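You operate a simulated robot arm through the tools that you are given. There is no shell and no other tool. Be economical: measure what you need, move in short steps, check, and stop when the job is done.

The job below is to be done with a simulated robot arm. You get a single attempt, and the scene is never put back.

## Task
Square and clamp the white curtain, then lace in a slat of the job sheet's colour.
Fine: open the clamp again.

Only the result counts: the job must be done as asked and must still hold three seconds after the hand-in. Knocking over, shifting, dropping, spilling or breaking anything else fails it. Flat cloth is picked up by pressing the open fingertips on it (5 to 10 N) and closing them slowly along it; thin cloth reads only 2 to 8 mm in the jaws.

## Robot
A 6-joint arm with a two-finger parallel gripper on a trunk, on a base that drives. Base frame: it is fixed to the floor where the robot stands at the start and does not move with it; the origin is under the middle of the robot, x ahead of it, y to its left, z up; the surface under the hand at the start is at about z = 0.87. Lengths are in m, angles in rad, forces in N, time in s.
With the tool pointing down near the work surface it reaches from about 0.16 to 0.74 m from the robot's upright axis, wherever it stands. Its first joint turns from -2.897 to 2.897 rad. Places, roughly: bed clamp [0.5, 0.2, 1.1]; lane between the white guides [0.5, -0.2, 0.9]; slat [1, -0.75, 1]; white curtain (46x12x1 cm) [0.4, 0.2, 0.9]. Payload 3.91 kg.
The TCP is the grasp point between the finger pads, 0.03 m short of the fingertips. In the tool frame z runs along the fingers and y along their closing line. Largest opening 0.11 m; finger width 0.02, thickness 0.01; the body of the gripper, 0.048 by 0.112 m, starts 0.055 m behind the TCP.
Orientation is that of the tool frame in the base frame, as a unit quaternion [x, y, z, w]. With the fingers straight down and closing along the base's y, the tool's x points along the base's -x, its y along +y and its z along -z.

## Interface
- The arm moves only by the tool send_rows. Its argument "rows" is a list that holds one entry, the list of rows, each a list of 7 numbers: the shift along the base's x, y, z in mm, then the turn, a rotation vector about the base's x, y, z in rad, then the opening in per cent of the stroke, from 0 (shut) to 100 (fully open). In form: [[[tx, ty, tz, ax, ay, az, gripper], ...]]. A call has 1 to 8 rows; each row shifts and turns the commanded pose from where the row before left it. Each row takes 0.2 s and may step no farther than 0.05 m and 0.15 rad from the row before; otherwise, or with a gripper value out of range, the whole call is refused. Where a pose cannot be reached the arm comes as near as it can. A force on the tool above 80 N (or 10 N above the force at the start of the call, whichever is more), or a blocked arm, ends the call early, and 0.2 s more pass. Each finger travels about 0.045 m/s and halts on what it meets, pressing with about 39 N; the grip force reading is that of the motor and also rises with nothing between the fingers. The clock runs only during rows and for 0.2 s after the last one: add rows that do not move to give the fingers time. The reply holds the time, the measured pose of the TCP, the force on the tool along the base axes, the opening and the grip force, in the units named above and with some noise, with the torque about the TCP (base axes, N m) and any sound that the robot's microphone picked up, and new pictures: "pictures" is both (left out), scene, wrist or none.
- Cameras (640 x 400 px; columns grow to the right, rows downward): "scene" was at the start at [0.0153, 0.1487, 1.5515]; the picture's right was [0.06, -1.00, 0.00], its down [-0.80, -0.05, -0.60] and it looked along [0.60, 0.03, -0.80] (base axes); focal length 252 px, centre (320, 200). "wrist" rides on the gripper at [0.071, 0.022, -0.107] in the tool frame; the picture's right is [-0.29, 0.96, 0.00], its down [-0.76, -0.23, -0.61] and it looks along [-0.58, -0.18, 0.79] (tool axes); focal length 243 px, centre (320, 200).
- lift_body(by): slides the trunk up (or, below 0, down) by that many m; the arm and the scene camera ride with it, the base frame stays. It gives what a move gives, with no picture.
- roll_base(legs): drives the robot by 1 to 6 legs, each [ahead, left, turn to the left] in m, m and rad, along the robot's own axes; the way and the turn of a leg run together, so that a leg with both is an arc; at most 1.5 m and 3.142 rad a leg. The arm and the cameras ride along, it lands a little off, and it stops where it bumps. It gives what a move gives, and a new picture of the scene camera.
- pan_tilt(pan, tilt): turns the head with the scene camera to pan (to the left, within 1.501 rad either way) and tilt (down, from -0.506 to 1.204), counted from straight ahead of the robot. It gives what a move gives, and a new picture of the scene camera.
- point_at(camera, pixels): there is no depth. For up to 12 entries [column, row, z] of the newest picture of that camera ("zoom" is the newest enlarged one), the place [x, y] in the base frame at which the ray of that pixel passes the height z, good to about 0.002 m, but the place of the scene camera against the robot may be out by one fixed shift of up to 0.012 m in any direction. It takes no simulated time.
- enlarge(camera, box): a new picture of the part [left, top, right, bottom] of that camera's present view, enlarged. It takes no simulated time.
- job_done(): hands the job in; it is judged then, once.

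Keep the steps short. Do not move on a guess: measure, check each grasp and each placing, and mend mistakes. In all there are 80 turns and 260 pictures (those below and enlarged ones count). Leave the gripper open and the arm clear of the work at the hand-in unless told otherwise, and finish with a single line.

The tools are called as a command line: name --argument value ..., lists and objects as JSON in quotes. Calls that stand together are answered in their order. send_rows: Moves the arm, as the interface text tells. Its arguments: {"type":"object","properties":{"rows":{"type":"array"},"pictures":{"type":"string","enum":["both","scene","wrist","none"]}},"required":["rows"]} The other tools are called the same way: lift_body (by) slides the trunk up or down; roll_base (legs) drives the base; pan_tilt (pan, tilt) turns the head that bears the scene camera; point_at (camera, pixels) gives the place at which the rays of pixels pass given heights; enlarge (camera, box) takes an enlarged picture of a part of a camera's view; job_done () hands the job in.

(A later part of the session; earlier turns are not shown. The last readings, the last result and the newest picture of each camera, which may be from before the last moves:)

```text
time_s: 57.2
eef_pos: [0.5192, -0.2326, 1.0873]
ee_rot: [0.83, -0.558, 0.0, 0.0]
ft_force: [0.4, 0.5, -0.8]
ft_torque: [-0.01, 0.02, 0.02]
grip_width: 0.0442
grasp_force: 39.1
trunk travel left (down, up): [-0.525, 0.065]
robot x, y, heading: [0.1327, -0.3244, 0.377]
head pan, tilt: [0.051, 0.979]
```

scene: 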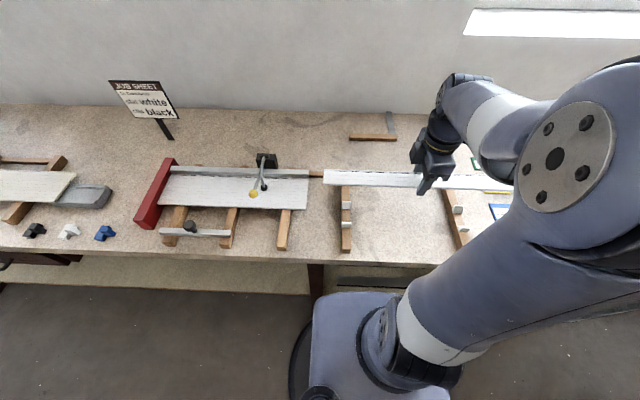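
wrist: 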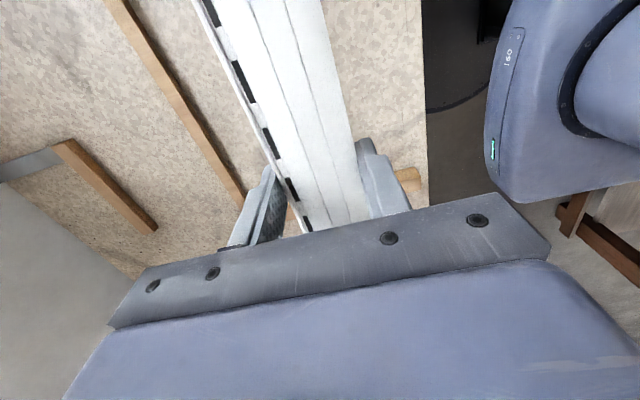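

send_rows --rows '[[[0, 0, -45, 0, 0, 0, 30], [0, 0, -45, 0, 0, 0, 30], [0, 0, -30, 0, 0, 0, 30], [0, 0, 0, 0, 0, 0, 30]]]' --pictures "scene"

enlarge --camera "scene" --box '[300, 160, 396, 260]'

enlarge --camera "scene" --box '[390, 150, 530, 260]'

```text
time_s: 58.2
eef_pos: [0.5196, -0.2324, 0.9673]
ee_rot: [0.83, -0.557, 0.0, 0.001]
ft_force: [-0.5, -0.6, -1.3]
ft_torque: [0.0, 0.0, 0.0]
grip_width: 0.0443
grasp_force: 38.5
trunk travel left (down, up): [-0.525, 0.065]
robot x, y, heading: [0.134, -0.3218, 0.383]
head pan, tilt: [0.051, 0.979]
```

scene: 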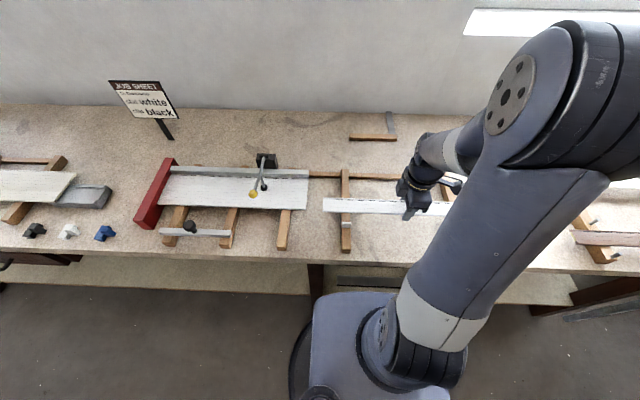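

```text
4.00 times, centred on (348, 210) of scene
```

zoom: 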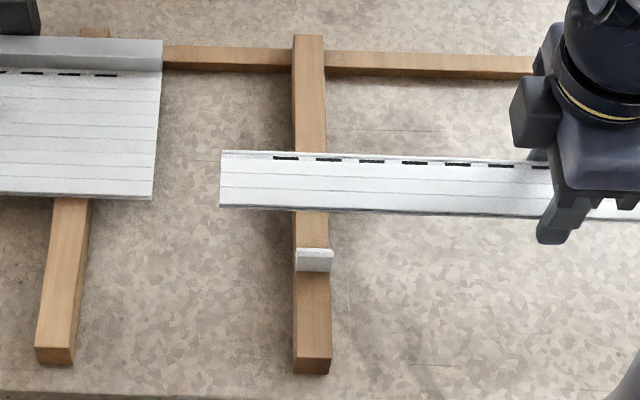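

```text
3.64 times, centred on (460, 205) of scene
```

zoom: 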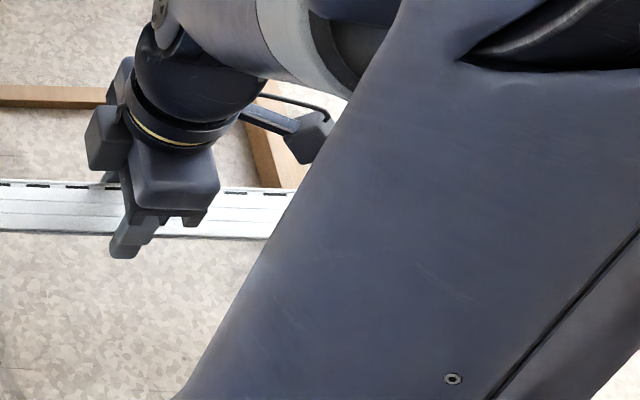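

point_at --camera "scene" --pixels '[[323, 211.5, 0.958], [323, 197.8, 0.958], [305.5, 209.2, 0.91], [400, 213, 0.958], [308, 168.5, 0.92], [270, 207.5, 0.91], [348, 222, 0.92]]'

```text
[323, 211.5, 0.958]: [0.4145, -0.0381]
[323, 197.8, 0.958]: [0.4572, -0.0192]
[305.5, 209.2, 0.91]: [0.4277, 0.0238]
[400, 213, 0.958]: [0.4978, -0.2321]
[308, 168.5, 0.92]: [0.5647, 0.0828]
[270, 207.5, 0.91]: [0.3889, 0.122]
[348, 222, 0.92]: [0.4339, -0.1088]
```

The slat spans v 0.369–0.416, matching the lane. Lower in small steps, watching force.

send_rows --rows '[[[0, 0, -15, 0, 0, 0, 30], [0, 0, -10, 0, 0, 0, 30], [0, 0, -8, 0, 0, 0, 30], [0, 0, -6, 0, 0, 0, 30], [0, 0, -4, 0, 0, 0, 30], [0, 0, 0, 0, 0, 0, 30]]]' --pictures "scene"

enlarge --camera "scene" --box '[290, 160, 450, 260]'

```text
time_s: 59.6
eef_pos: [0.5187, -0.2325, 0.9243]
ee_rot: [0.83, -0.557, 0.0, 0.0]
ft_force: [-0.2, 0.2, -0.1]
ft_torque: [0.0, -0.03, -0.03]
grip_width: 0.0447
grasp_force: 39.0
trunk travel left (down, up): [-0.525, 0.065]
robot x, y, heading: [0.131, -0.3215, 0.381]
head pan, tilt: [0.051, 0.979]
```

scene: 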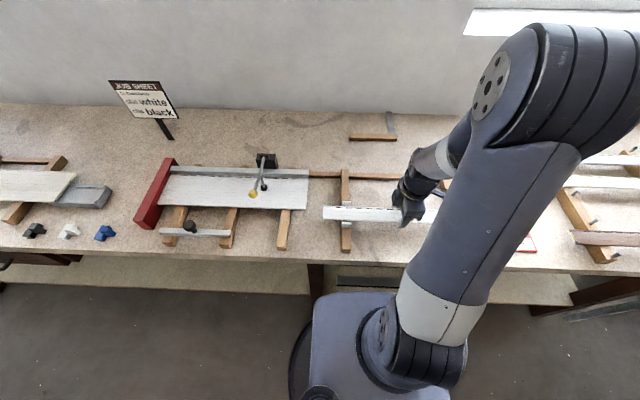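

```text
4.00 times, centred on (370, 210) of scene
```

zoom: 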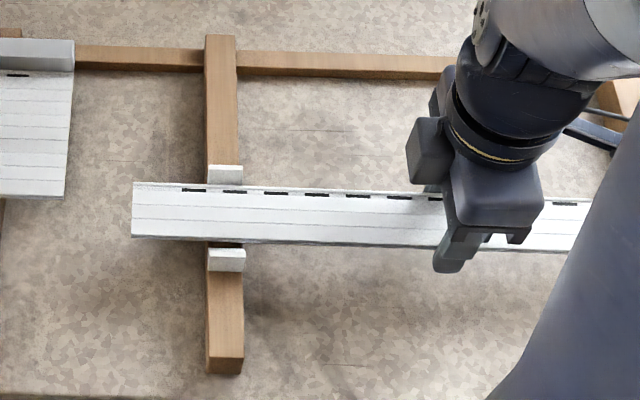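

It enters between the guides. A few more mm down to contact.

send_rows --rows '[[[0, 0, -2.5, 0, 0, 0, 30], [0, 0, -2.5, 0, 0, 0, 30], [0, 0, -1.5, 0, 0, 0, 30], [0, 0, 0, 0, 0, 0, 30]]]' --pictures "wrist"

```text
time_s: 60.6
eef_pos: [0.5184, -0.2337, 0.917]
ee_rot: [0.831, -0.557, 0.0, 0.0]
ft_force: [-0.6, -0.1, 0.2]
ft_torque: [0.01, 0.01, 0.09]
grip_width: 0.0445
grasp_force: 38.5
trunk travel left (down, up): [-0.525, 0.065]
robot x, y, heading: [0.1346, -0.319, 0.384]
head pan, tilt: [0.051, 0.979]
```

wrist: 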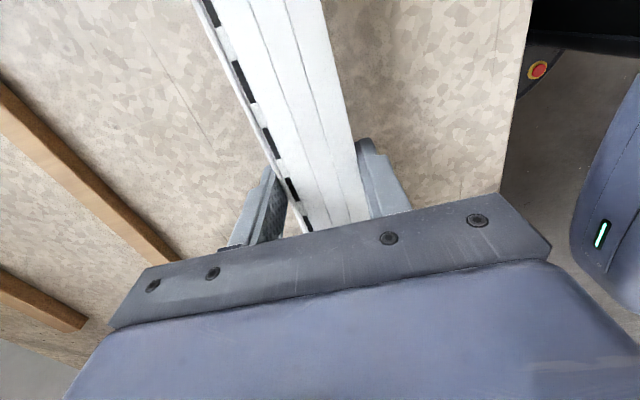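

send_rows --rows '[[[0, 0, -1.5, 0, 0, 0, 30], [0, 0, -1.5, 0, 0, 0, 30], [0, 0, -1.5, 0, 0, 0, 30], [0, 0, 0, 0, 0, 0, 30]]]' --pictures "none"

```text
time_s: 61.6
eef_pos: [0.5191, -0.2328, 0.9148]
ee_rot: [0.831, -0.557, 0.0, 0.0]
ft_force: [-1.3, 0.0, -1.1]
ft_torque: [0.03, -0.01, 0.04]
grip_width: 0.0448
grasp_force: 38.5
trunk travel left (down, up): [-0.525, 0.065]
robot x, y, heading: [0.1339, -0.3224, 0.384]
head pan, tilt: [0.051, 0.979]
```

send_rows --rows '[[[0, 0, -1.5, 0, 0, 0, 30], [0, 0, -1.5, 0, 0, 0, 30], [0, 0, 0, 0, 0, 0, 30]]]' --pictures "scene"

enlarge --camera "scene" --box '[290, 180, 386, 240]'

```text
time_s: 62.4
eef_pos: [0.5191, -0.2325, 0.9132]
ee_rot: [0.831, -0.557, 0.003, -0.002]
ft_force: [-0.8, 0.4, 37.7]
ft_torque: [-0.05, 0.15, 0.0]
grip_width: 0.0446
grasp_force: 39.0
trunk travel left (down, up): [-0.525, 0.065]
robot x, y, heading: [0.1353, -0.3242, 0.383]
head pan, tilt: [0.051, 0.979]
```

scene: 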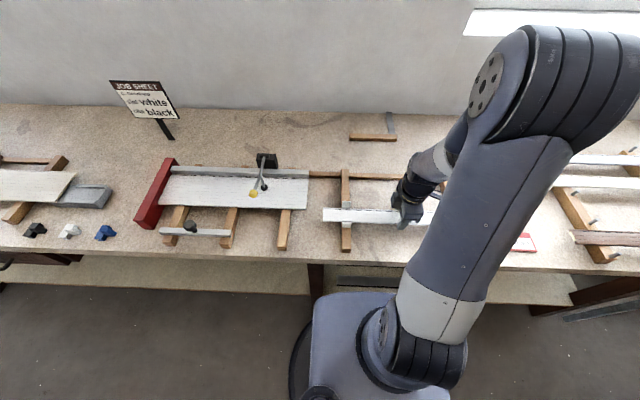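

```text
6.67 times, centred on (338, 210) of scene
```

zoom: 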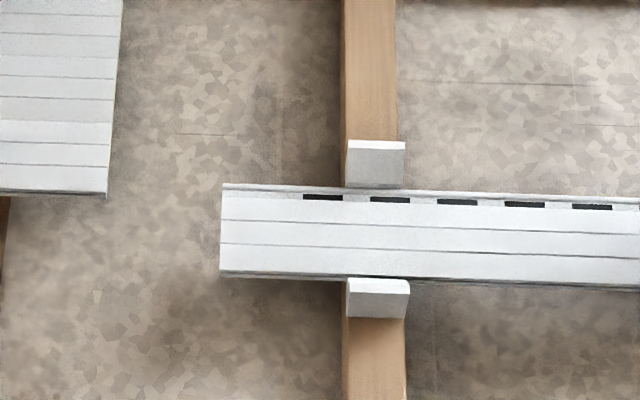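

The slat is seated in the lane (37 N down contact). Release it, rise, and go beyond its right end with closed fingers.

send_rows --rows '[[[0, 0, 3.5, 0, 0, 0, 30], [0, 0, 0, 0, 0, 0, 60], [0, 0, 0, 0, 0, 0, 65], [0, 0, 10, 0, 0, 0, 65], [0, 0, 40, 0, 0, 0, 65], [0, 0, 40, 0, 0, 0, 65]]]' --pictures "wrist"

send_rows --rows '[[[17.5, -43, 0, 0, 0, 0, 30], [17.5, -43, 0, 0, 0, 0, 0], [17.5, -43, 0, 0, 0, 0, 0], [17.5, -43, 0, 0, 0, 0, 0], [17.5, -43, 0, 0, 0, 0, 0], [17.5, -43, 0, 0, 0, 0, 0], [0, 0, 0, 0, 0, 0, 0]]]' --pictures "both"

```text
time_s: 63.8
eef_pos: [0.5192, -0.2329, 1.0042]
ee_rot: [0.831, -0.557, -0.001, 0.0]
ft_force: [-0.6, 0.0, -0.7]
ft_torque: [0.02, 0.0, 0.02]
grip_width: 0.0715
grasp_force: 0.1
trunk travel left (down, up): [-0.525, 0.065]
robot x, y, heading: [0.1346, -0.3192, 0.381]
head pan, tilt: [0.051, 0.979]
```

wrist: 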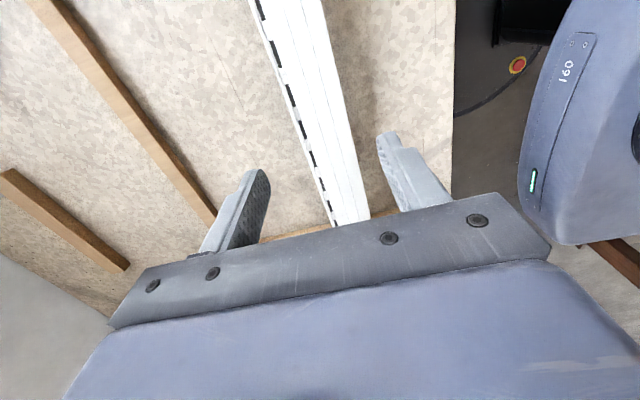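

```text
time_s: 65.4
eef_pos: [0.6254, -0.4913, 1.0055]
ee_rot: [0.83, -0.557, -0.001, 0.0]
ft_force: [1.3, -0.5, 0.4]
ft_torque: [-0.02, 0.04, -0.02]
grip_width: 0.0001
grasp_force: 37.8
trunk travel left (down, up): [-0.525, 0.065]
robot x, y, heading: [0.1335, -0.3238, 0.386]
head pan, tilt: [0.051, 0.979]
```

scene: 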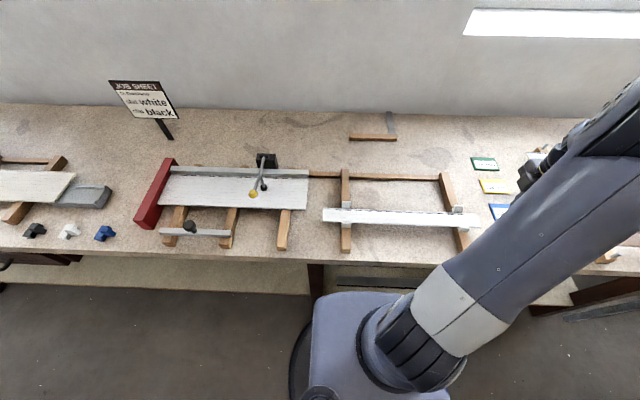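
wrist: 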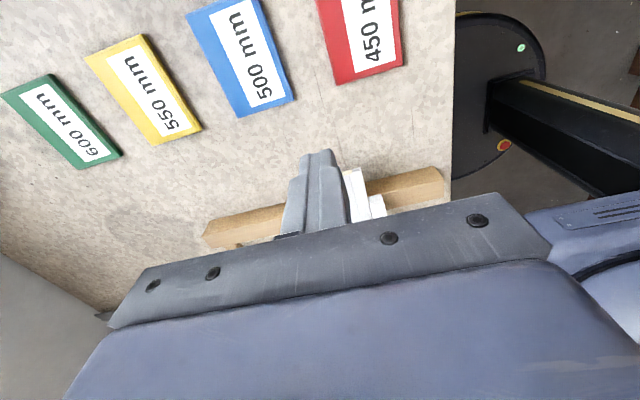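

point_at --camera "scene" --pixels '[[478, 215, 0.91], [477.5, 228, 0.91], [323, 208, 0.91], [323, 221, 0.91], [308, 207, 0.91]]'

enlarge --camera "scene" --box '[420, 190, 500, 240]'

enlarge --camera "wrist" --box '[270, 130, 430, 230]'

```text
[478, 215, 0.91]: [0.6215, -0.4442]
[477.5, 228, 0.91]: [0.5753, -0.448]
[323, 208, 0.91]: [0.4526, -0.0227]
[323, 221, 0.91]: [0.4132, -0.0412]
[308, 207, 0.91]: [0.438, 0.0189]
```

```text
8.00 times, centred on (460, 215) of scene
```

zoom: 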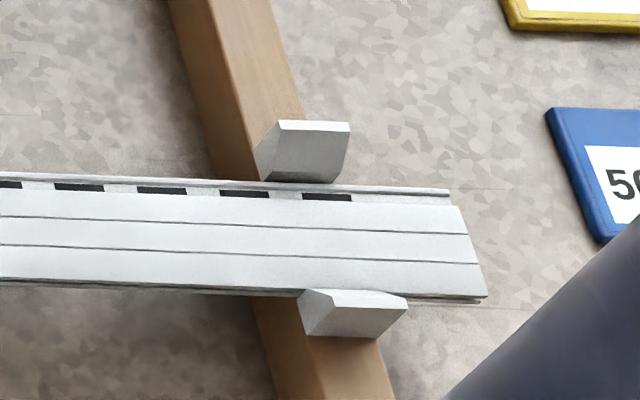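

```text
4.00 times, centred on (350, 180) of wrist
```

zoom: 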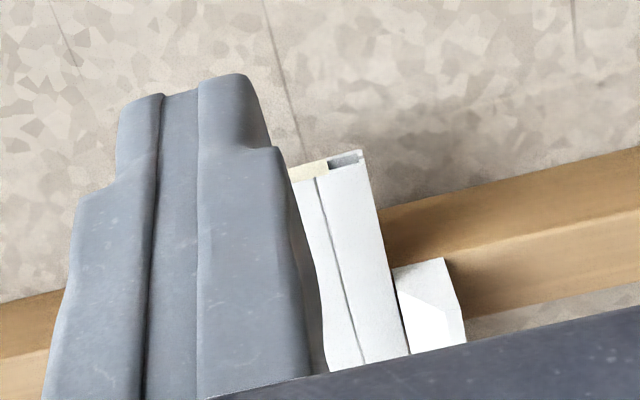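

The slat's right end is at u≈0.64, properly between both guide pairs. Descend beyond it and start pushing along −u.

send_rows --rows '[[[0, 0, -40, 0, 0, 0, 0], [0, 0, -31, 0, 0, 0, 0], [-3.8, 9.3, 0, 0, 0, 0, 0], [-3.8, 9.3, 0, 0, 0, 0, 0], [-3.8, 9.3, 0, 0, 0, 0, 0], [-3.8, 9.3, 0, 0, 0, 0, 0], [-3.8, 9.3, 0, 0, 0, 0, 0], [0, 0, 0, 0, 0, 0, 0]]]'

```text
time_s: 67.2
eef_pos: [0.6045, -0.4421, 0.9337]
ee_rot: [0.83, -0.557, -0.001, 0.0]
ft_force: [0.0, 0.2, -0.6]
ft_torque: [0.01, 0.02, 0.0]
grip_width: 0.0002
grasp_force: 37.9
trunk travel left (down, up): [-0.525, 0.065]
robot x, y, heading: [0.1315, -0.3213, 0.381]
head pan, tilt: [0.051, 0.979]
```

scene: 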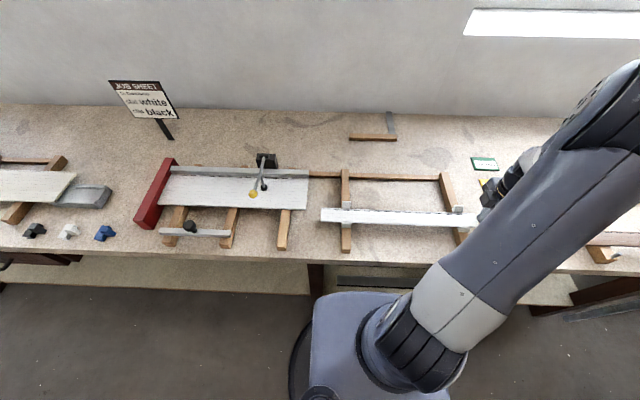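
wrist: 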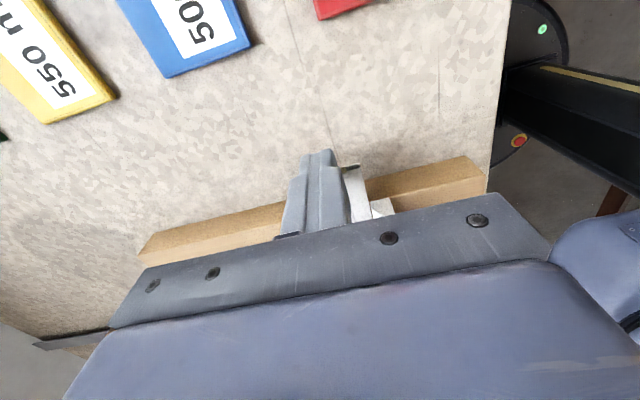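

Contact made; slat moves. Push 36 mm more to just before the curtain entry, then check alignment.

send_rows --rows '[[[-3.4, 8.3, 0, 0, 0, 0, 0], [-3.4, 8.3, 0, 0, 0, 0, 0], [-3.4, 8.3, 0, 0, 0, 0, 0], [-3.4, 8.3, 0, 0, 0, 0, 0], [0, 0, 0, 0, 0, 0, 0]]]' --pictures "scene"

enlarge --camera "scene" --box '[280, 180, 376, 240]'

```text
time_s: 68.4
eef_pos: [0.5917, -0.4101, 0.9342]
ee_rot: [0.831, -0.557, 0.0, 0.0]
ft_force: [-0.1, 1.1, -0.3]
ft_torque: [-0.01, -0.02, -0.02]
grip_width: 0.0001
grasp_force: 37.4
trunk travel left (down, up): [-0.525, 0.065]
robot x, y, heading: [0.1315, -0.3195, 0.38]
head pan, tilt: [0.051, 0.979]
```

scene: 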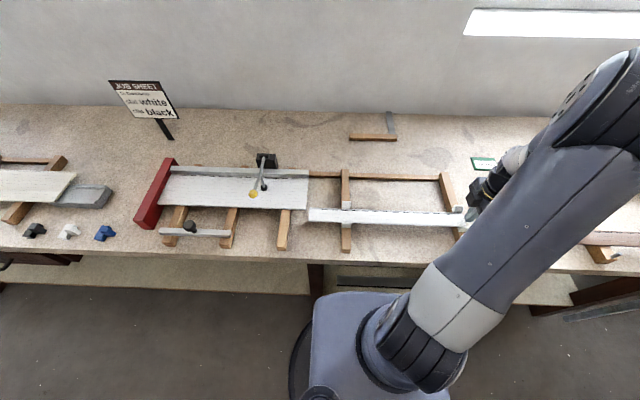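

```text
6.67 times, centred on (328, 210) of scene
```

zoom: 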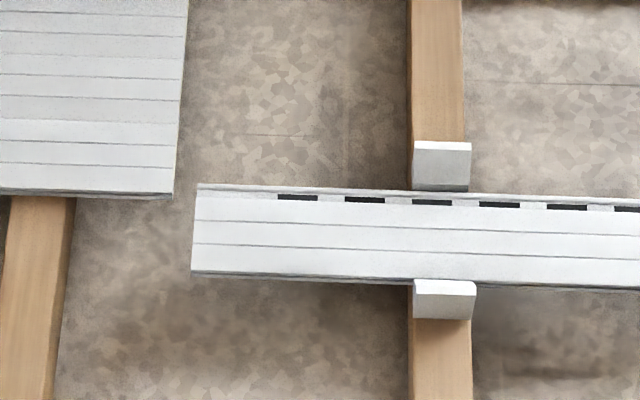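

Aligned: the slat's slotted lip will run under the curtain's near edge. Push on slowly through the entry.

send_rows --rows '[[[-1.9, 4.6, 0, 0, 0, 0, 0], [-1.9, 4.6, 0, 0, 0, 0, 0], [-1.9, 4.6, 0, 0, 0, 0, 0], [-1.9, 4.6, 0, 0, 0, 0, 0], [-1.9, 4.6, 0, 0, 0, 0, 0], [-1.9, 4.6, 0, 0, 0, 0, 0], [0, 0, 0, 0, 0, 0, 0]]]' --pictures "scene"

enlarge --camera "scene" --box '[270, 180, 366, 240]'

```text
time_s: 70.0
eef_pos: [0.5809, -0.3835, 0.933]
ee_rot: [0.831, -0.557, 0.0, 0.0]
ft_force: [0.4, 0.1, 0.0]
ft_torque: [-0.01, -0.02, 0.0]
grip_width: 0.0
grasp_force: 38.1
trunk travel left (down, up): [-0.525, 0.065]
robot x, y, heading: [0.1349, -0.3258, 0.382]
head pan, tilt: [0.051, 0.979]
```

scene: 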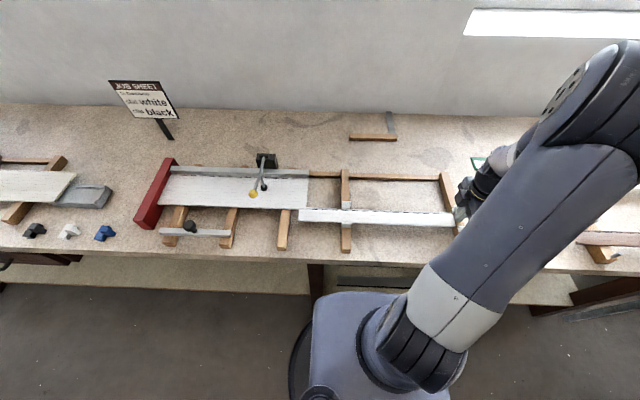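

```text
6.67 times, centred on (318, 210) of scene
```

zoom: 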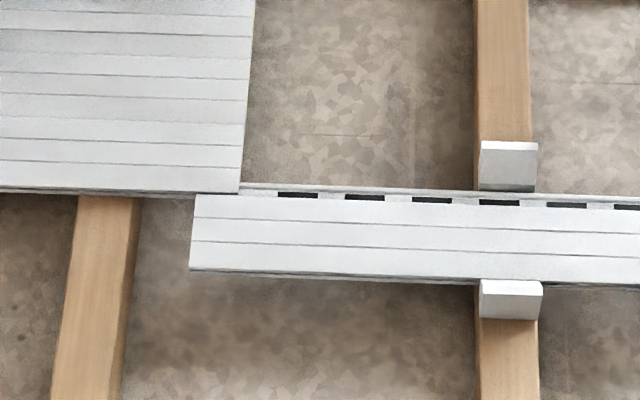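

Lip laces under the curtain edge, no resistance. Continue, 10 mm per row.

send_rows --rows '[[[-3.8, 9.26, 0, 0, 0, 0, 0], [-3.8, 9.26, 0, 0, 0, 0, 0], [-3.8, 9.26, 0, 0, 0, 0, 0], [-3.8, 9.26, 0, 0, 0, 0, 0], [-3.8, 9.26, 0, 0, 0, 0, 0], [-3.8, 9.26, 0, 0, 0, 0, 0], [-3.8, 9.26, 0, 0, 0, 0, 0], [-3.8, 9.26, 0, 0, 0, 0, 0]]]' --pictures "scene"

enlarge --camera "scene" --box '[230, 170, 390, 270]'

```text
time_s: 71.8
eef_pos: [0.5502, -0.3085, 0.934]
ee_rot: [0.831, -0.557, 0.001, 0.0]
ft_force: [0.1, 0.0, 0.3]
ft_torque: [0.0, 0.0, -0.03]
grip_width: 0.0
grasp_force: 37.7
trunk travel left (down, up): [-0.525, 0.065]
robot x, y, heading: [0.1334, -0.3237, 0.382]
head pan, tilt: [0.051, 0.979]
```

scene: 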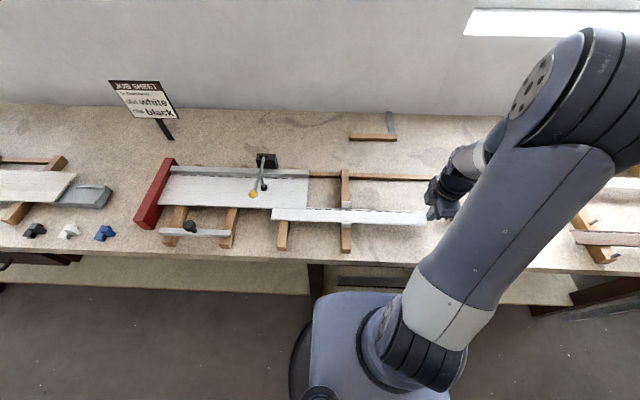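

```text
4.00 times, centred on (310, 220) of scene
```

zoom: 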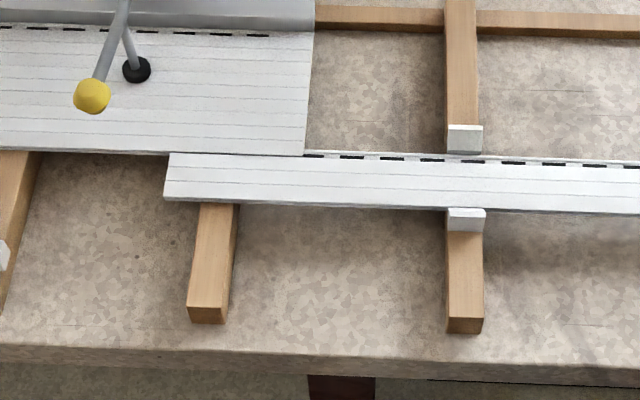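

Going in evenly. Continue.

send_rows --rows '[[[-4.54, 11.1, 0, 0, 0, 0, 0], [-4.54, 11.1, 0, 0, 0, 0, 0], [-4.54, 11.1, 0, 0, 0, 0, 0], [-4.54, 11.1, 0, 0, 0, 0, 0], [-4.54, 11.1, 0, 0, 0, 0, 0], [-4.54, 11.1, 0, 0, 0, 0, 0], [-4.54, 11.1, 0, 0, 0, 0, 0], [-4.54, 11.1, 0, 0, 0, 0, 0]]]' --pictures "scene"

send_rows --rows '[[[-4.54, 11.1, 0, 0, 0, 0, 0], [-4.54, 11.1, 0, 0, 0, 0, 0], [-4.54, 11.1, 0, 0, 0, 0, 0], [-4.54, 11.1, 0, 0, 0, 0, 0], [-4.54, 11.1, 0, 0, 0, 0, 0], [-4.54, 11.1, 0, 0, 0, 0, 0], [-4.54, 11.1, 0, 0, 0, 0, 0], [-4.54, 11.1, 0, 0, 0, 0, 0]]]' --pictures "both"

```text
time_s: 73.6
eef_pos: [0.5145, -0.2207, 0.933]
ee_rot: [0.83, -0.557, 0.0, -0.001]
ft_force: [0.3, -1.0, -0.6]
ft_torque: [0.01, 0.0, -0.02]
grip_width: 0.0
grasp_force: 37.6
trunk travel left (down, up): [-0.525, 0.065]
robot x, y, heading: [0.1349, -0.3216, 0.379]
head pan, tilt: [0.051, 0.979]
```

scene: 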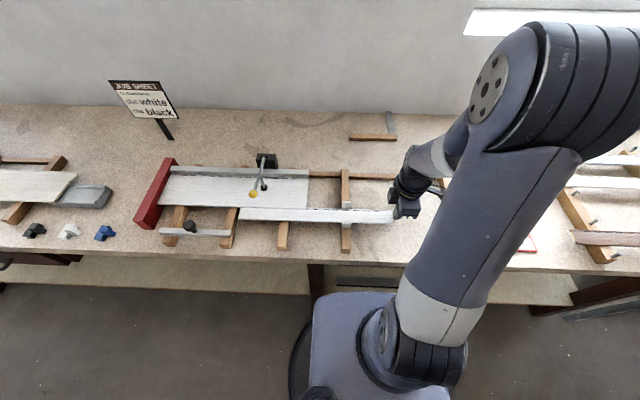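

```text
time_s: 75.4
eef_pos: [0.4776, -0.1309, 0.9346]
ee_rot: [0.83, -0.558, -0.001, 0.0]
ft_force: [-0.5, -0.3, 1.1]
ft_torque: [0.01, 0.01, -0.04]
grip_width: 0.0
grasp_force: 37.5
trunk travel left (down, up): [-0.525, 0.065]
robot x, y, heading: [0.1334, -0.3186, 0.382]
head pan, tilt: [0.051, 0.979]
```

scene: 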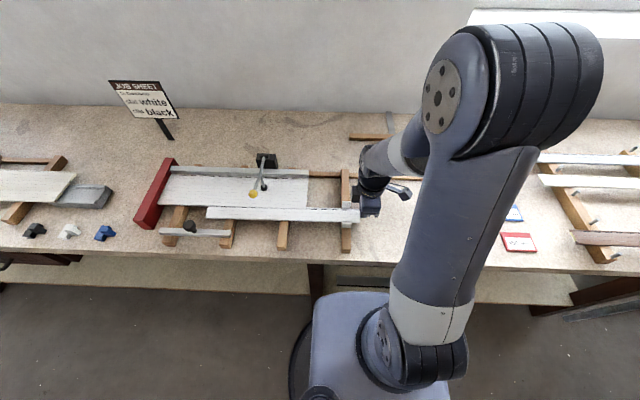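
wrist: 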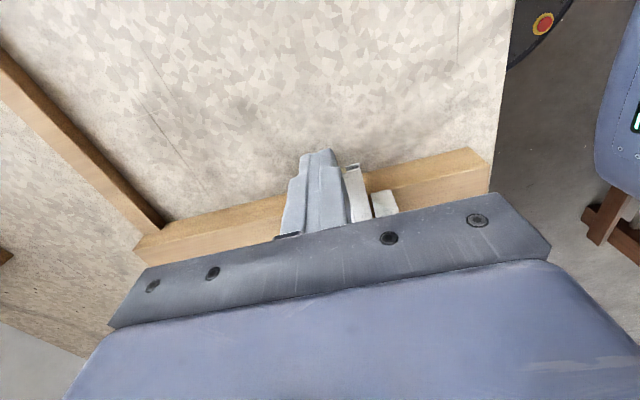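

send_rows --rows '[[[-4.54, 11.1, 0, 0, 0, 0, 0], [-4.54, 11.1, 0, 0, 0, 0, 0], [-4.54, 11.1, 0, 0, 0, 0, 0], [-4.54, 11.1, 0, 0, 0, 0, 0], [-4.54, 11.1, 0, 0, 0, 0, 0], [-4.54, 11.1, 0, 0, 0, 0, 0], [-4.54, 11.1, 0, 0, 0, 0, 0], [-4.54, 11.1, 0, 0, 0, 0, 0]]]' --pictures "scene"

enlarge --camera "scene" --box '[140, 150, 380, 270]'

```text
time_s: 77.2
eef_pos: [0.4414, -0.0424, 0.9339]
ee_rot: [0.83, -0.557, 0.0, -0.001]
ft_force: [-0.3, -0.2, 0.0]
ft_torque: [0.03, 0.0, 0.0]
grip_width: 0.0001
grasp_force: 37.4
trunk travel left (down, up): [-0.525, 0.065]
robot x, y, heading: [0.1342, -0.3219, 0.382]
head pan, tilt: [0.051, 0.979]
```

scene: 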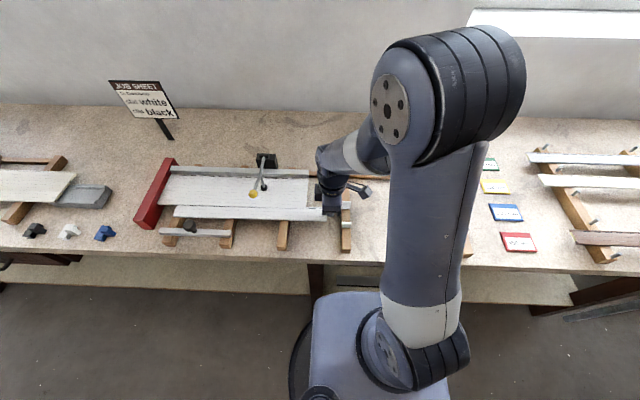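

```text
2.67 times, centred on (260, 210) of scene
```

zoom: 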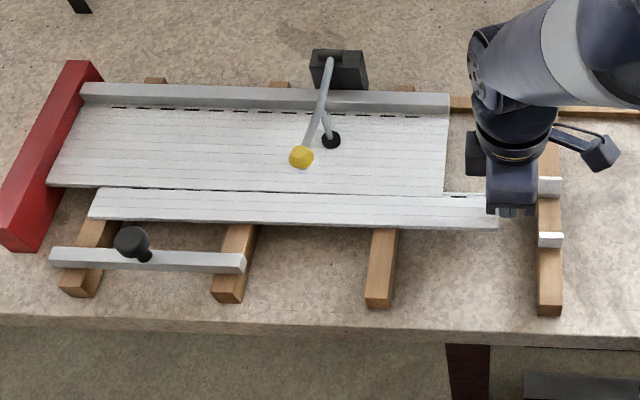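

About 55 mm left. Push 40 mm, then small steps to the wall.

send_rows --rows '[[[-1.9, 4.63, 0, 0, 0, 0, 0], [-1.9, 4.63, 0, 0, 0, 0, 0], [-1.9, 4.63, 0, 0, 0, 0, 0], [-1.9, 4.63, 0, 0, 0, 0, 0], [-1.9, 4.63, 0, 0, 0, 0, 0], [-1.9, 4.63, 0, 0, 0, 0, 0], [-1.9, 4.63, 0, 0, 0, 0, 0], [-1.9, 4.63, 0, 0, 0, 0, 0]]]' --pictures "none"

send_rows --rows '[[[-1.5, 3.7, 0, 0, 0, 0, 0], [-1.5, 3.7, 0, 0, 0, 0, 0], [0, 0, 0, 0, 0, 0, 0]]]' --pictures "scene"

enlarge --camera "scene" --box '[140, 150, 380, 270]'

```text
time_s: 79.0
eef_pos: [0.4243, -0.0059, 0.9334]
ee_rot: [0.83, -0.557, -0.001, 0.0]
ft_force: [0.1, 0.0, -0.2]
ft_torque: [-0.02, -0.01, -0.03]
grip_width: 0.0
grasp_force: 37.8
trunk travel left (down, up): [-0.525, 0.065]
robot x, y, heading: [0.1333, -0.3243, 0.381]
head pan, tilt: [0.051, 0.979]
```

```text
time_s: 79.8
eef_pos: [0.4238, 0.0011, 0.933]
ee_rot: [0.83, -0.557, 0.001, 0.0]
ft_force: [-0.5, 0.2, 0.5]
ft_torque: [-0.05, 0.0, -0.01]
grip_width: 0.0001
grasp_force: 37.3
trunk travel left (down, up): [-0.525, 0.065]
robot x, y, heading: [0.1298, -0.3213, 0.377]
head pan, tilt: [0.051, 0.979]
```

scene: 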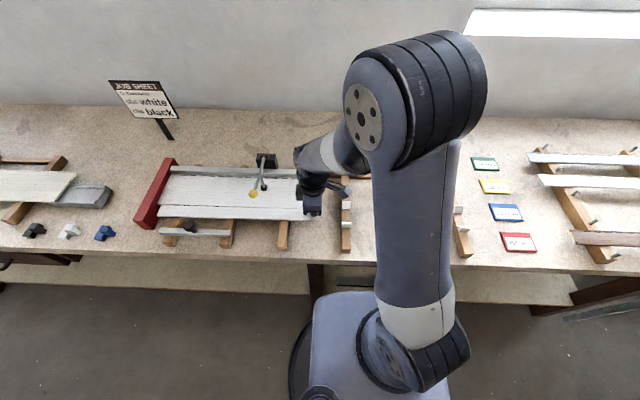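

```text
2.67 times, centred on (260, 210) of scene
```

zoom: 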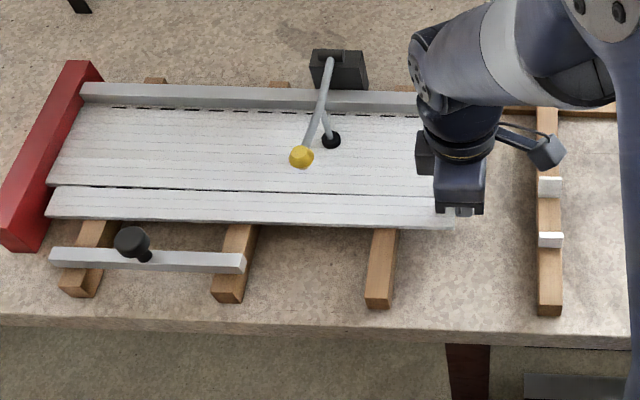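

send_rows --rows '[[[-1.1, 2.8, 0, 0, 0, 0, 0], [-1.1, 2.8, 0, 0, 0, 0, 0], [0, 0, 0, 0, 0, 0, 0]]]' --pictures "none"

send_rows --rows '[[[-0.9, 2.3, 0, 0, 0, 0, 0], [-0.4, 0.9, 0, 0, 0, 0, 0], [0, 0, 0, 0, 0, 0, 0]]]' --pictures "scene"

enlarge --camera "scene" --box '[130, 180, 226, 240]'

enlarge --camera "scene" --box '[260, 180, 356, 240]'

```text
time_s: 80.6
eef_pos: [0.4208, 0.0082, 0.933]
ee_rot: [0.83, -0.557, 0.001, 0.0]
ft_force: [0.1, 0.3, 0.2]
ft_torque: [0.02, -0.03, 0.01]
grip_width: 0.0004
grasp_force: 38.1
trunk travel left (down, up): [-0.525, 0.065]
robot x, y, heading: [0.1299, -0.3195, 0.385]
head pan, tilt: [0.051, 0.979]
```

```text
time_s: 81.4
eef_pos: [0.4203, 0.0096, 0.9333]
ee_rot: [0.83, -0.557, 0.001, 0.001]
ft_force: [-0.3, -0.8, 0.3]
ft_torque: [0.0, 0.01, 0.0]
grip_width: 0.0003
grasp_force: 37.7
trunk travel left (down, up): [-0.525, 0.065]
robot x, y, heading: [0.1354, -0.3207, 0.382]
head pan, tilt: [0.051, 0.979]
```

scene: 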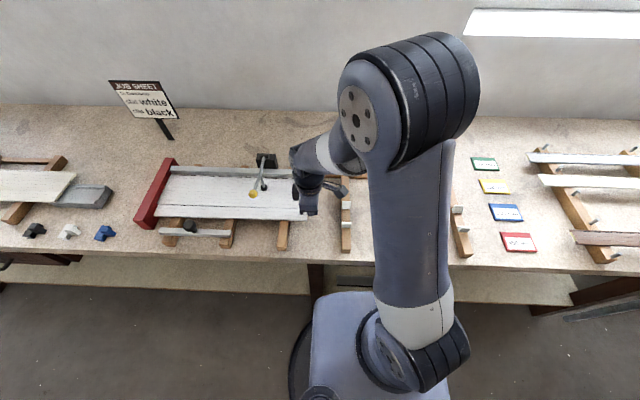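

```text
6.67 times, centred on (178, 210) of scene
```

zoom: 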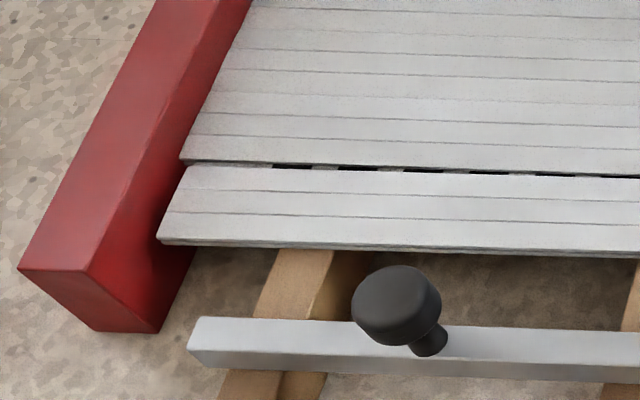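

```text
6.67 times, centred on (308, 210) of scene
```

zoom: 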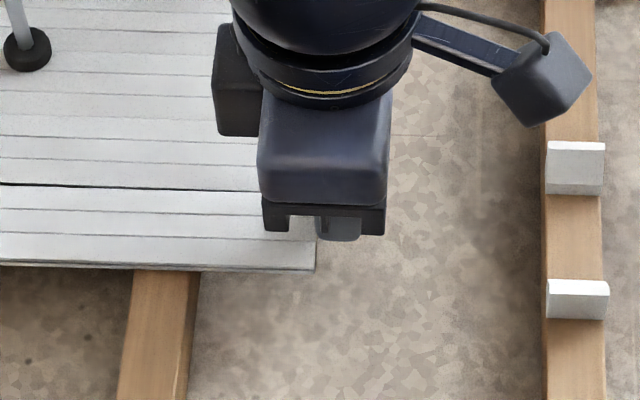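

About 4 mm short of the wall still. Continue in 2 mm steps to contact.

send_rows --rows '[[[-0.75, 1.85, 0, 0, 0, 0, 0], [-0.75, 1.85, 0, 0, 0, 0, 0], [0, 0, 0, 0, 0, 0, 0]]]' --pictures "none"

send_rows --rows '[[[-0.5, 1.2, 0, 0, 0, 0, 0], [0, 0, 0, 0, 0, 0, 0]]]' --pictures "none"

```text
time_s: 82.2
eef_pos: [0.4188, 0.015, 0.9336]
ee_rot: [0.831, -0.557, -0.001, -0.001]
ft_force: [0.0, 0.5, 0.5]
ft_torque: [0.0, 0.0, -0.01]
grip_width: 0.0
grasp_force: 37.3
trunk travel left (down, up): [-0.525, 0.065]
robot x, y, heading: [0.1334, -0.3239, 0.387]
head pan, tilt: [0.051, 0.979]
```

```text
time_s: 82.8
eef_pos: [0.4187, 0.0151, 0.9327]
ee_rot: [0.831, -0.557, 0.0, 0.001]
ft_force: [-0.1, -0.5, -0.8]
ft_torque: [0.01, 0.03, -0.02]
grip_width: 0.0
grasp_force: 37.7
trunk travel left (down, up): [-0.525, 0.065]
robot x, y, heading: [0.1341, -0.3214, 0.382]
head pan, tilt: [0.051, 0.979]
```

send_rows --rows '[[[-0.5, 1.3, 0, 0, 0, 0, 0], [-0.5, 1.3, 0, 0, 0, 0, 0], [0, 0, 0, 0, 0, 0, 0]]]' --pictures "scene"

enlarge --camera "scene" --box '[130, 180, 226, 240]'

```text
time_s: 83.6
eef_pos: [0.4177, 0.0172, 0.9327]
ee_rot: [0.831, -0.557, 0.0, 0.001]
ft_force: [4.5, -10.0, -0.4]
ft_torque: [-0.31, -0.08, 0.01]
grip_width: 0.0002
grasp_force: 38.1
trunk travel left (down, up): [-0.525, 0.065]
robot x, y, heading: [0.134, -0.3209, 0.378]
head pan, tilt: [0.051, 0.979]
```

scene: 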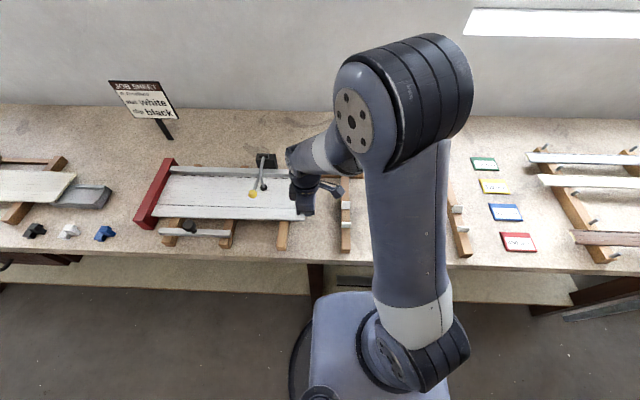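

```text
6.67 times, centred on (178, 210) of scene
```

zoom: 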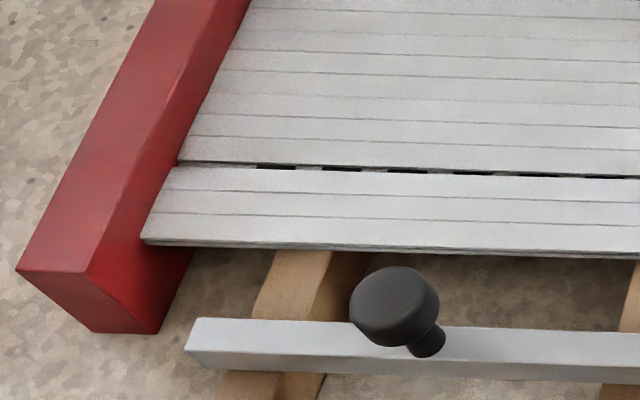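

Wall contact (11 N): the slat is fully in. Back off, rise and turn the tool back toward the clamp orientation.

send_rows --rows '[[[5.7, -13.9, 0, 0, 0, 0, 0], [0, 0, 50, 0, 0, 0, 0], [0, 0, 50, 0, 0, 0, 30], [0, 0, 50, 0, 0, -0.145, 60], [0, 0, 30, 0, 0, -0.145, 60], [0, 0, 0, 0, 0, -0.145, 60], [0, 0, 0, 0, 0, -0.145, 60], [0, 0, 0, 0, 0, -0.145, 60]]]' --pictures "none"

send_rows --rows '[[[0, 0, 0, 0, 0, -0.145, 60], [0, 0, 0, 0, 0, -0.145, 60], [0, 0, 0, 0, 0, -0.145, 60], [0, 0, 0, 0, 0, -0.145, 60], [0, 0, 0, 0, 0, -0.145, 60], [0, 0, 0, 0, 0, -0.121, 60], [0, 0, 0, 0, 0, 0, 60]]]' --pictures "both"

enlarge --camera "scene" --box '[140, 150, 332, 270]'

```text
time_s: 85.4
eef_pos: [0.422, 0.0051, 1.1124]
ee_rot: [-0.577, 0.816, 0.0, 0.0]
ft_force: [-0.8, -0.3, -0.4]
ft_torque: [0.0, 0.01, -0.03]
grip_width: 0.0659
grasp_force: 0.2
trunk travel left (down, up): [-0.525, 0.065]
robot x, y, heading: [0.1315, -0.3234, 0.382]
head pan, tilt: [0.051, 0.979]
```

```text
time_s: 87.0
eef_pos: [0.423, 0.0041, 1.114]
ee_rot: [-0.192, 0.981, 0.001, -0.001]
ft_force: [-0.5, -0.1, 0.6]
ft_torque: [0.01, 0.01, 0.03]
grip_width: 0.0661
grasp_force: 0.2
trunk travel left (down, up): [-0.525, 0.065]
robot x, y, heading: [0.1282, -0.3214, 0.379]
head pan, tilt: [0.051, 0.979]
```

scene: 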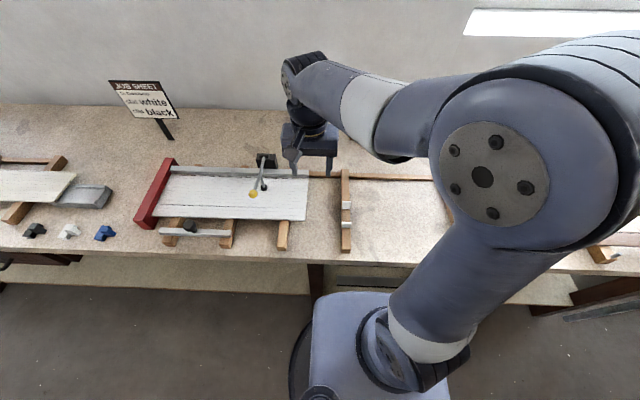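
wrist: 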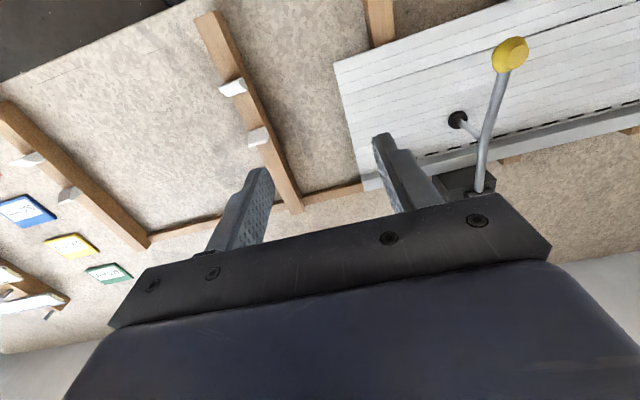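

```text
3.33 times, centred on (236, 210) of scene
```

zoom: 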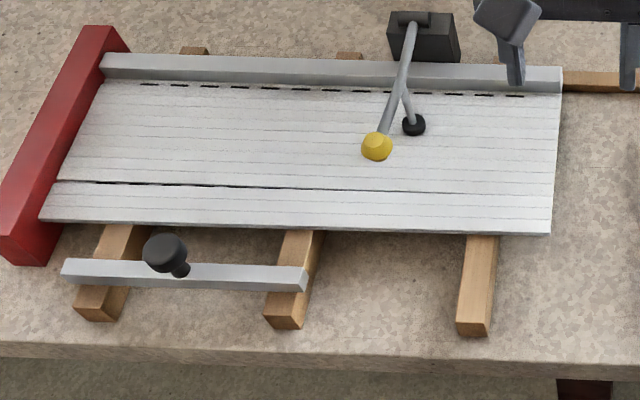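

Slat is fully in; its left part shows ~2 mm more gap than the right. With the clamp still on, I'll nudge the slat's near edge at the left (between wall and bar knob) toward the curtain with closed fingers.

send_rows --rows '[[[-24.6, 42.8, 0, 0, 0, 0, 30], [-24.6, 42.8, 0, 0, 0, 0, 0], [-24.6, 42.8, 0, 0, 0, 0, 0], [-24.6, 42.8, 0, 0, 0, 0, 0], [-24.6, 42.8, 0, 0, 0, 0, 0], [-24.6, 42.8, 0, 0, 0, 0, 0], [-24.6, 42.8, 0, 0, 0, 0, 0], [-24.6, 42.8, 0, 0, 0, 0, 0]]]' --pictures "both"

```text
time_s: 88.8
eef_pos: [0.2261, 0.3468, 1.1113]
ee_rot: [-0.192, 0.981, -0.001, 0.0]
ft_force: [-0.1, 0.2, 0.2]
ft_torque: [-0.01, -0.02, -0.01]
grip_width: 0.0
grasp_force: 38.1
trunk travel left (down, up): [-0.525, 0.065]
robot x, y, heading: [0.1321, -0.3203, 0.383]
head pan, tilt: [0.051, 0.979]
5 turns are left
```

scene: 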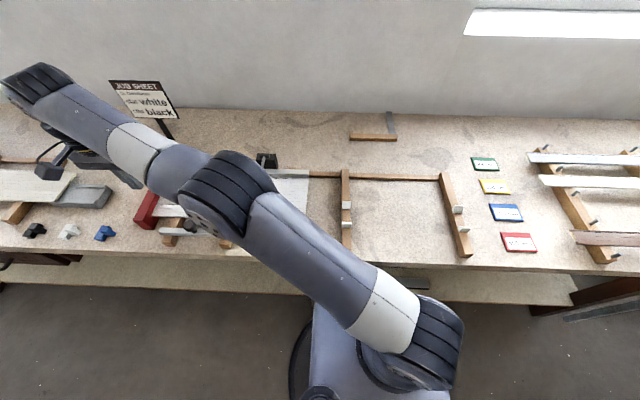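
wrist: 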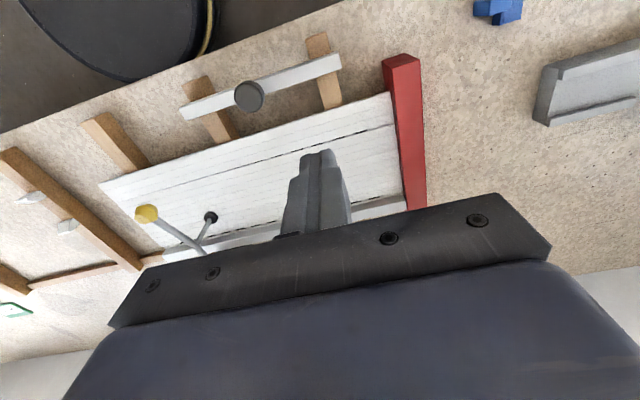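

Only 5 turns are left, so I skip the nudge and open the clamp. Go above the lever knob and descend around it with fingers open.

send_rows --rows '[[[26, -39.6, 0, 0, 0, 0, 60], [26, -39.6, 0, 0, 0, 0, 65], [26, -39.6, 0, 0, 0, 0, 65], [26, -39.6, 0, 0, 0, 0, 65], [26, -39.4, 0, 0, 0, 0, 65], [0, 0, -42, 0, 0, 0, 65], [0, 0, -42, 0, 0, 0, 65], [0, 0, -42, 0, 0, 0, 65]]]' --pictures "both"

```text
time_s: 90.6
eef_pos: [0.3562, 0.1487, 0.9865]
ee_rot: [-0.194, 0.981, 0.001, 0.0]
ft_force: [0.1, 0.2, 0.1]
ft_torque: [0.02, 0.02, -0.01]
grip_width: 0.0712
grasp_force: 0.1
trunk travel left (down, up): [-0.525, 0.065]
robot x, y, heading: [0.1319, -0.3242, 0.387]
head pan, tilt: [0.051, 0.979]
4 turns are left
```

scene: 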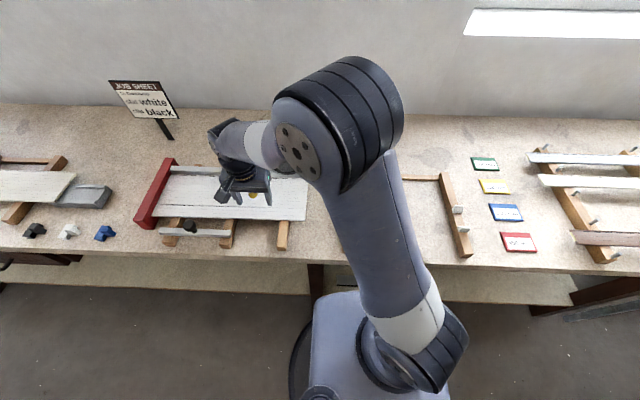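
wrist: 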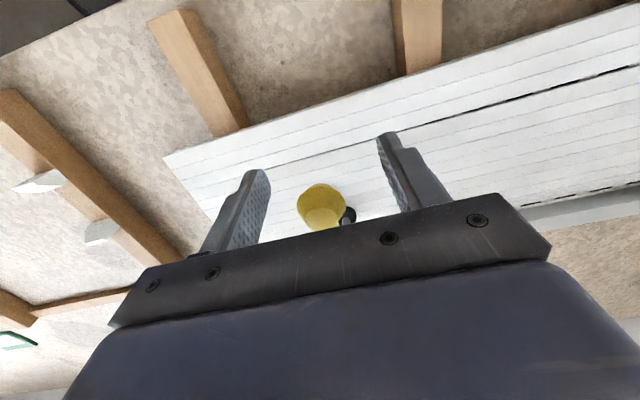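

The knob sits between the fingers as at the earlier grasp. Close on it and start lifting the lever back along its arc.

send_rows --rows '[[[0, 0, -3, 0, 0, 0, 0], [0, 0, 0, 0, 0, 0, 0], [0, 0, 0, 0, 0, 0, 0], [4.8, 2.0, 19.3, 0, 0, 0, 0], [6.9, 2.8, 18.6, 0, 0, 0, 0], [8.7, 3.6, 17.7, 0, 0, 0, 0], [10.5, 4.3, 16.5, 0, 0, 0, 0], [12.2, 5.0, 15.1, 0, 0, 0, 0]]]' --pictures "both"

```text
time_s: 92.4
eef_pos: [0.3994, 0.1652, 1.0721]
ee_rot: [-0.192, 0.981, 0.002, 0.001]
ft_force: [-7.9, -10.3, -1.1]
ft_torque: [-0.18, 1.08, -0.03]
grip_width: 0.0252
grasp_force: 45.1
trunk travel left (down, up): [-0.525, 0.065]
robot x, y, heading: [0.1304, -0.3242, 0.381]
head pan, tilt: [0.051, 0.979]
3 turns are left
```

scene: 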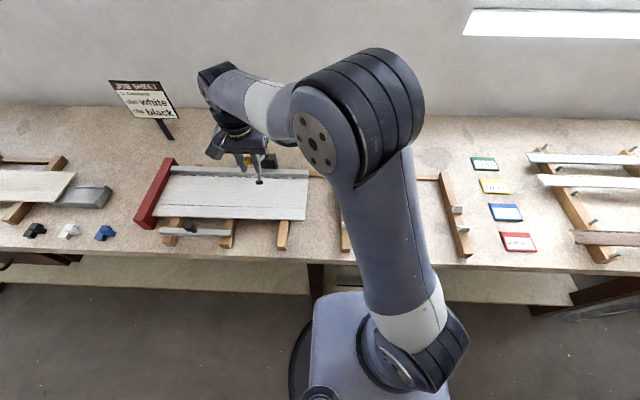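
wrist: 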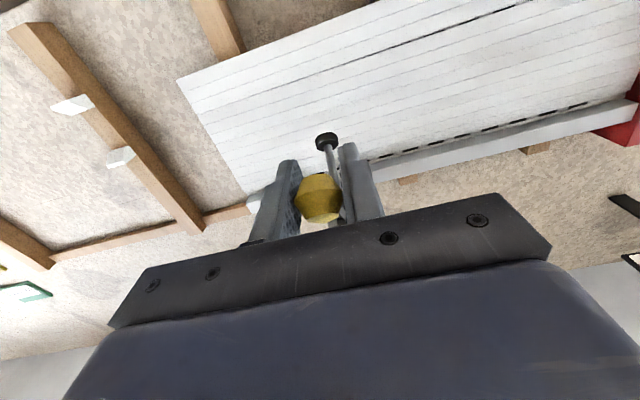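

The lever lifts, pad is rising. Finish the arc and open the fingers.

send_rows --rows '[[[13.7, 5.6, 13.5, 0, 0, 0, 0], [15.0, 6.1, 11.7, 0, 0, 0, 0], [16.1, 6.6, 9.9, 0, 0, 0, 0], [17.0, 7.0, 7.8, 0, 0, 0, 0], [17.4, 7.2, 6.6, 0, 0, 0, 0], [0, 0, 0, 0, 0, 0, 0], [0, 0, 0, 0, 0, 0, 70], [0, 0, 0, 0, 0, 0, 70]]]' --pictures "both"

```text
time_s: 94.2
eef_pos: [0.479, 0.1992, 1.1217]
ee_rot: [-0.194, 0.981, -0.001, 0.001]
ft_force: [-0.2, 0.4, 0.4]
ft_torque: [-0.01, -0.01, 0.01]
grip_width: 0.0771
grasp_force: 0.9
trunk travel left (down, up): [-0.525, 0.065]
robot x, y, heading: [0.1361, -0.3216, 0.378]
head pan, tilt: [0.051, 0.979]
2 turns are left
```

scene: 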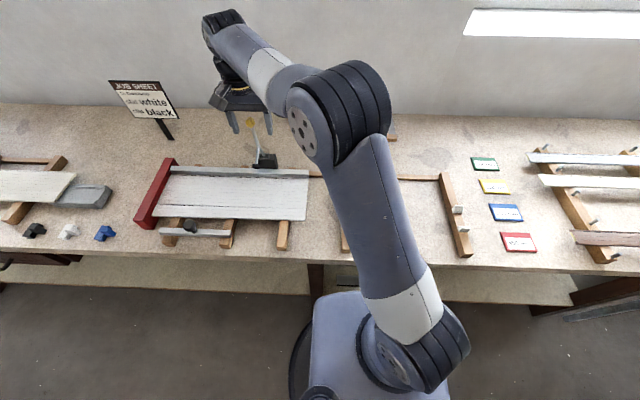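
wrist: 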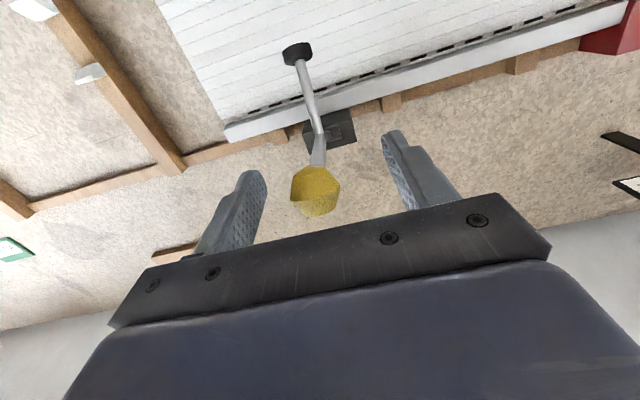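

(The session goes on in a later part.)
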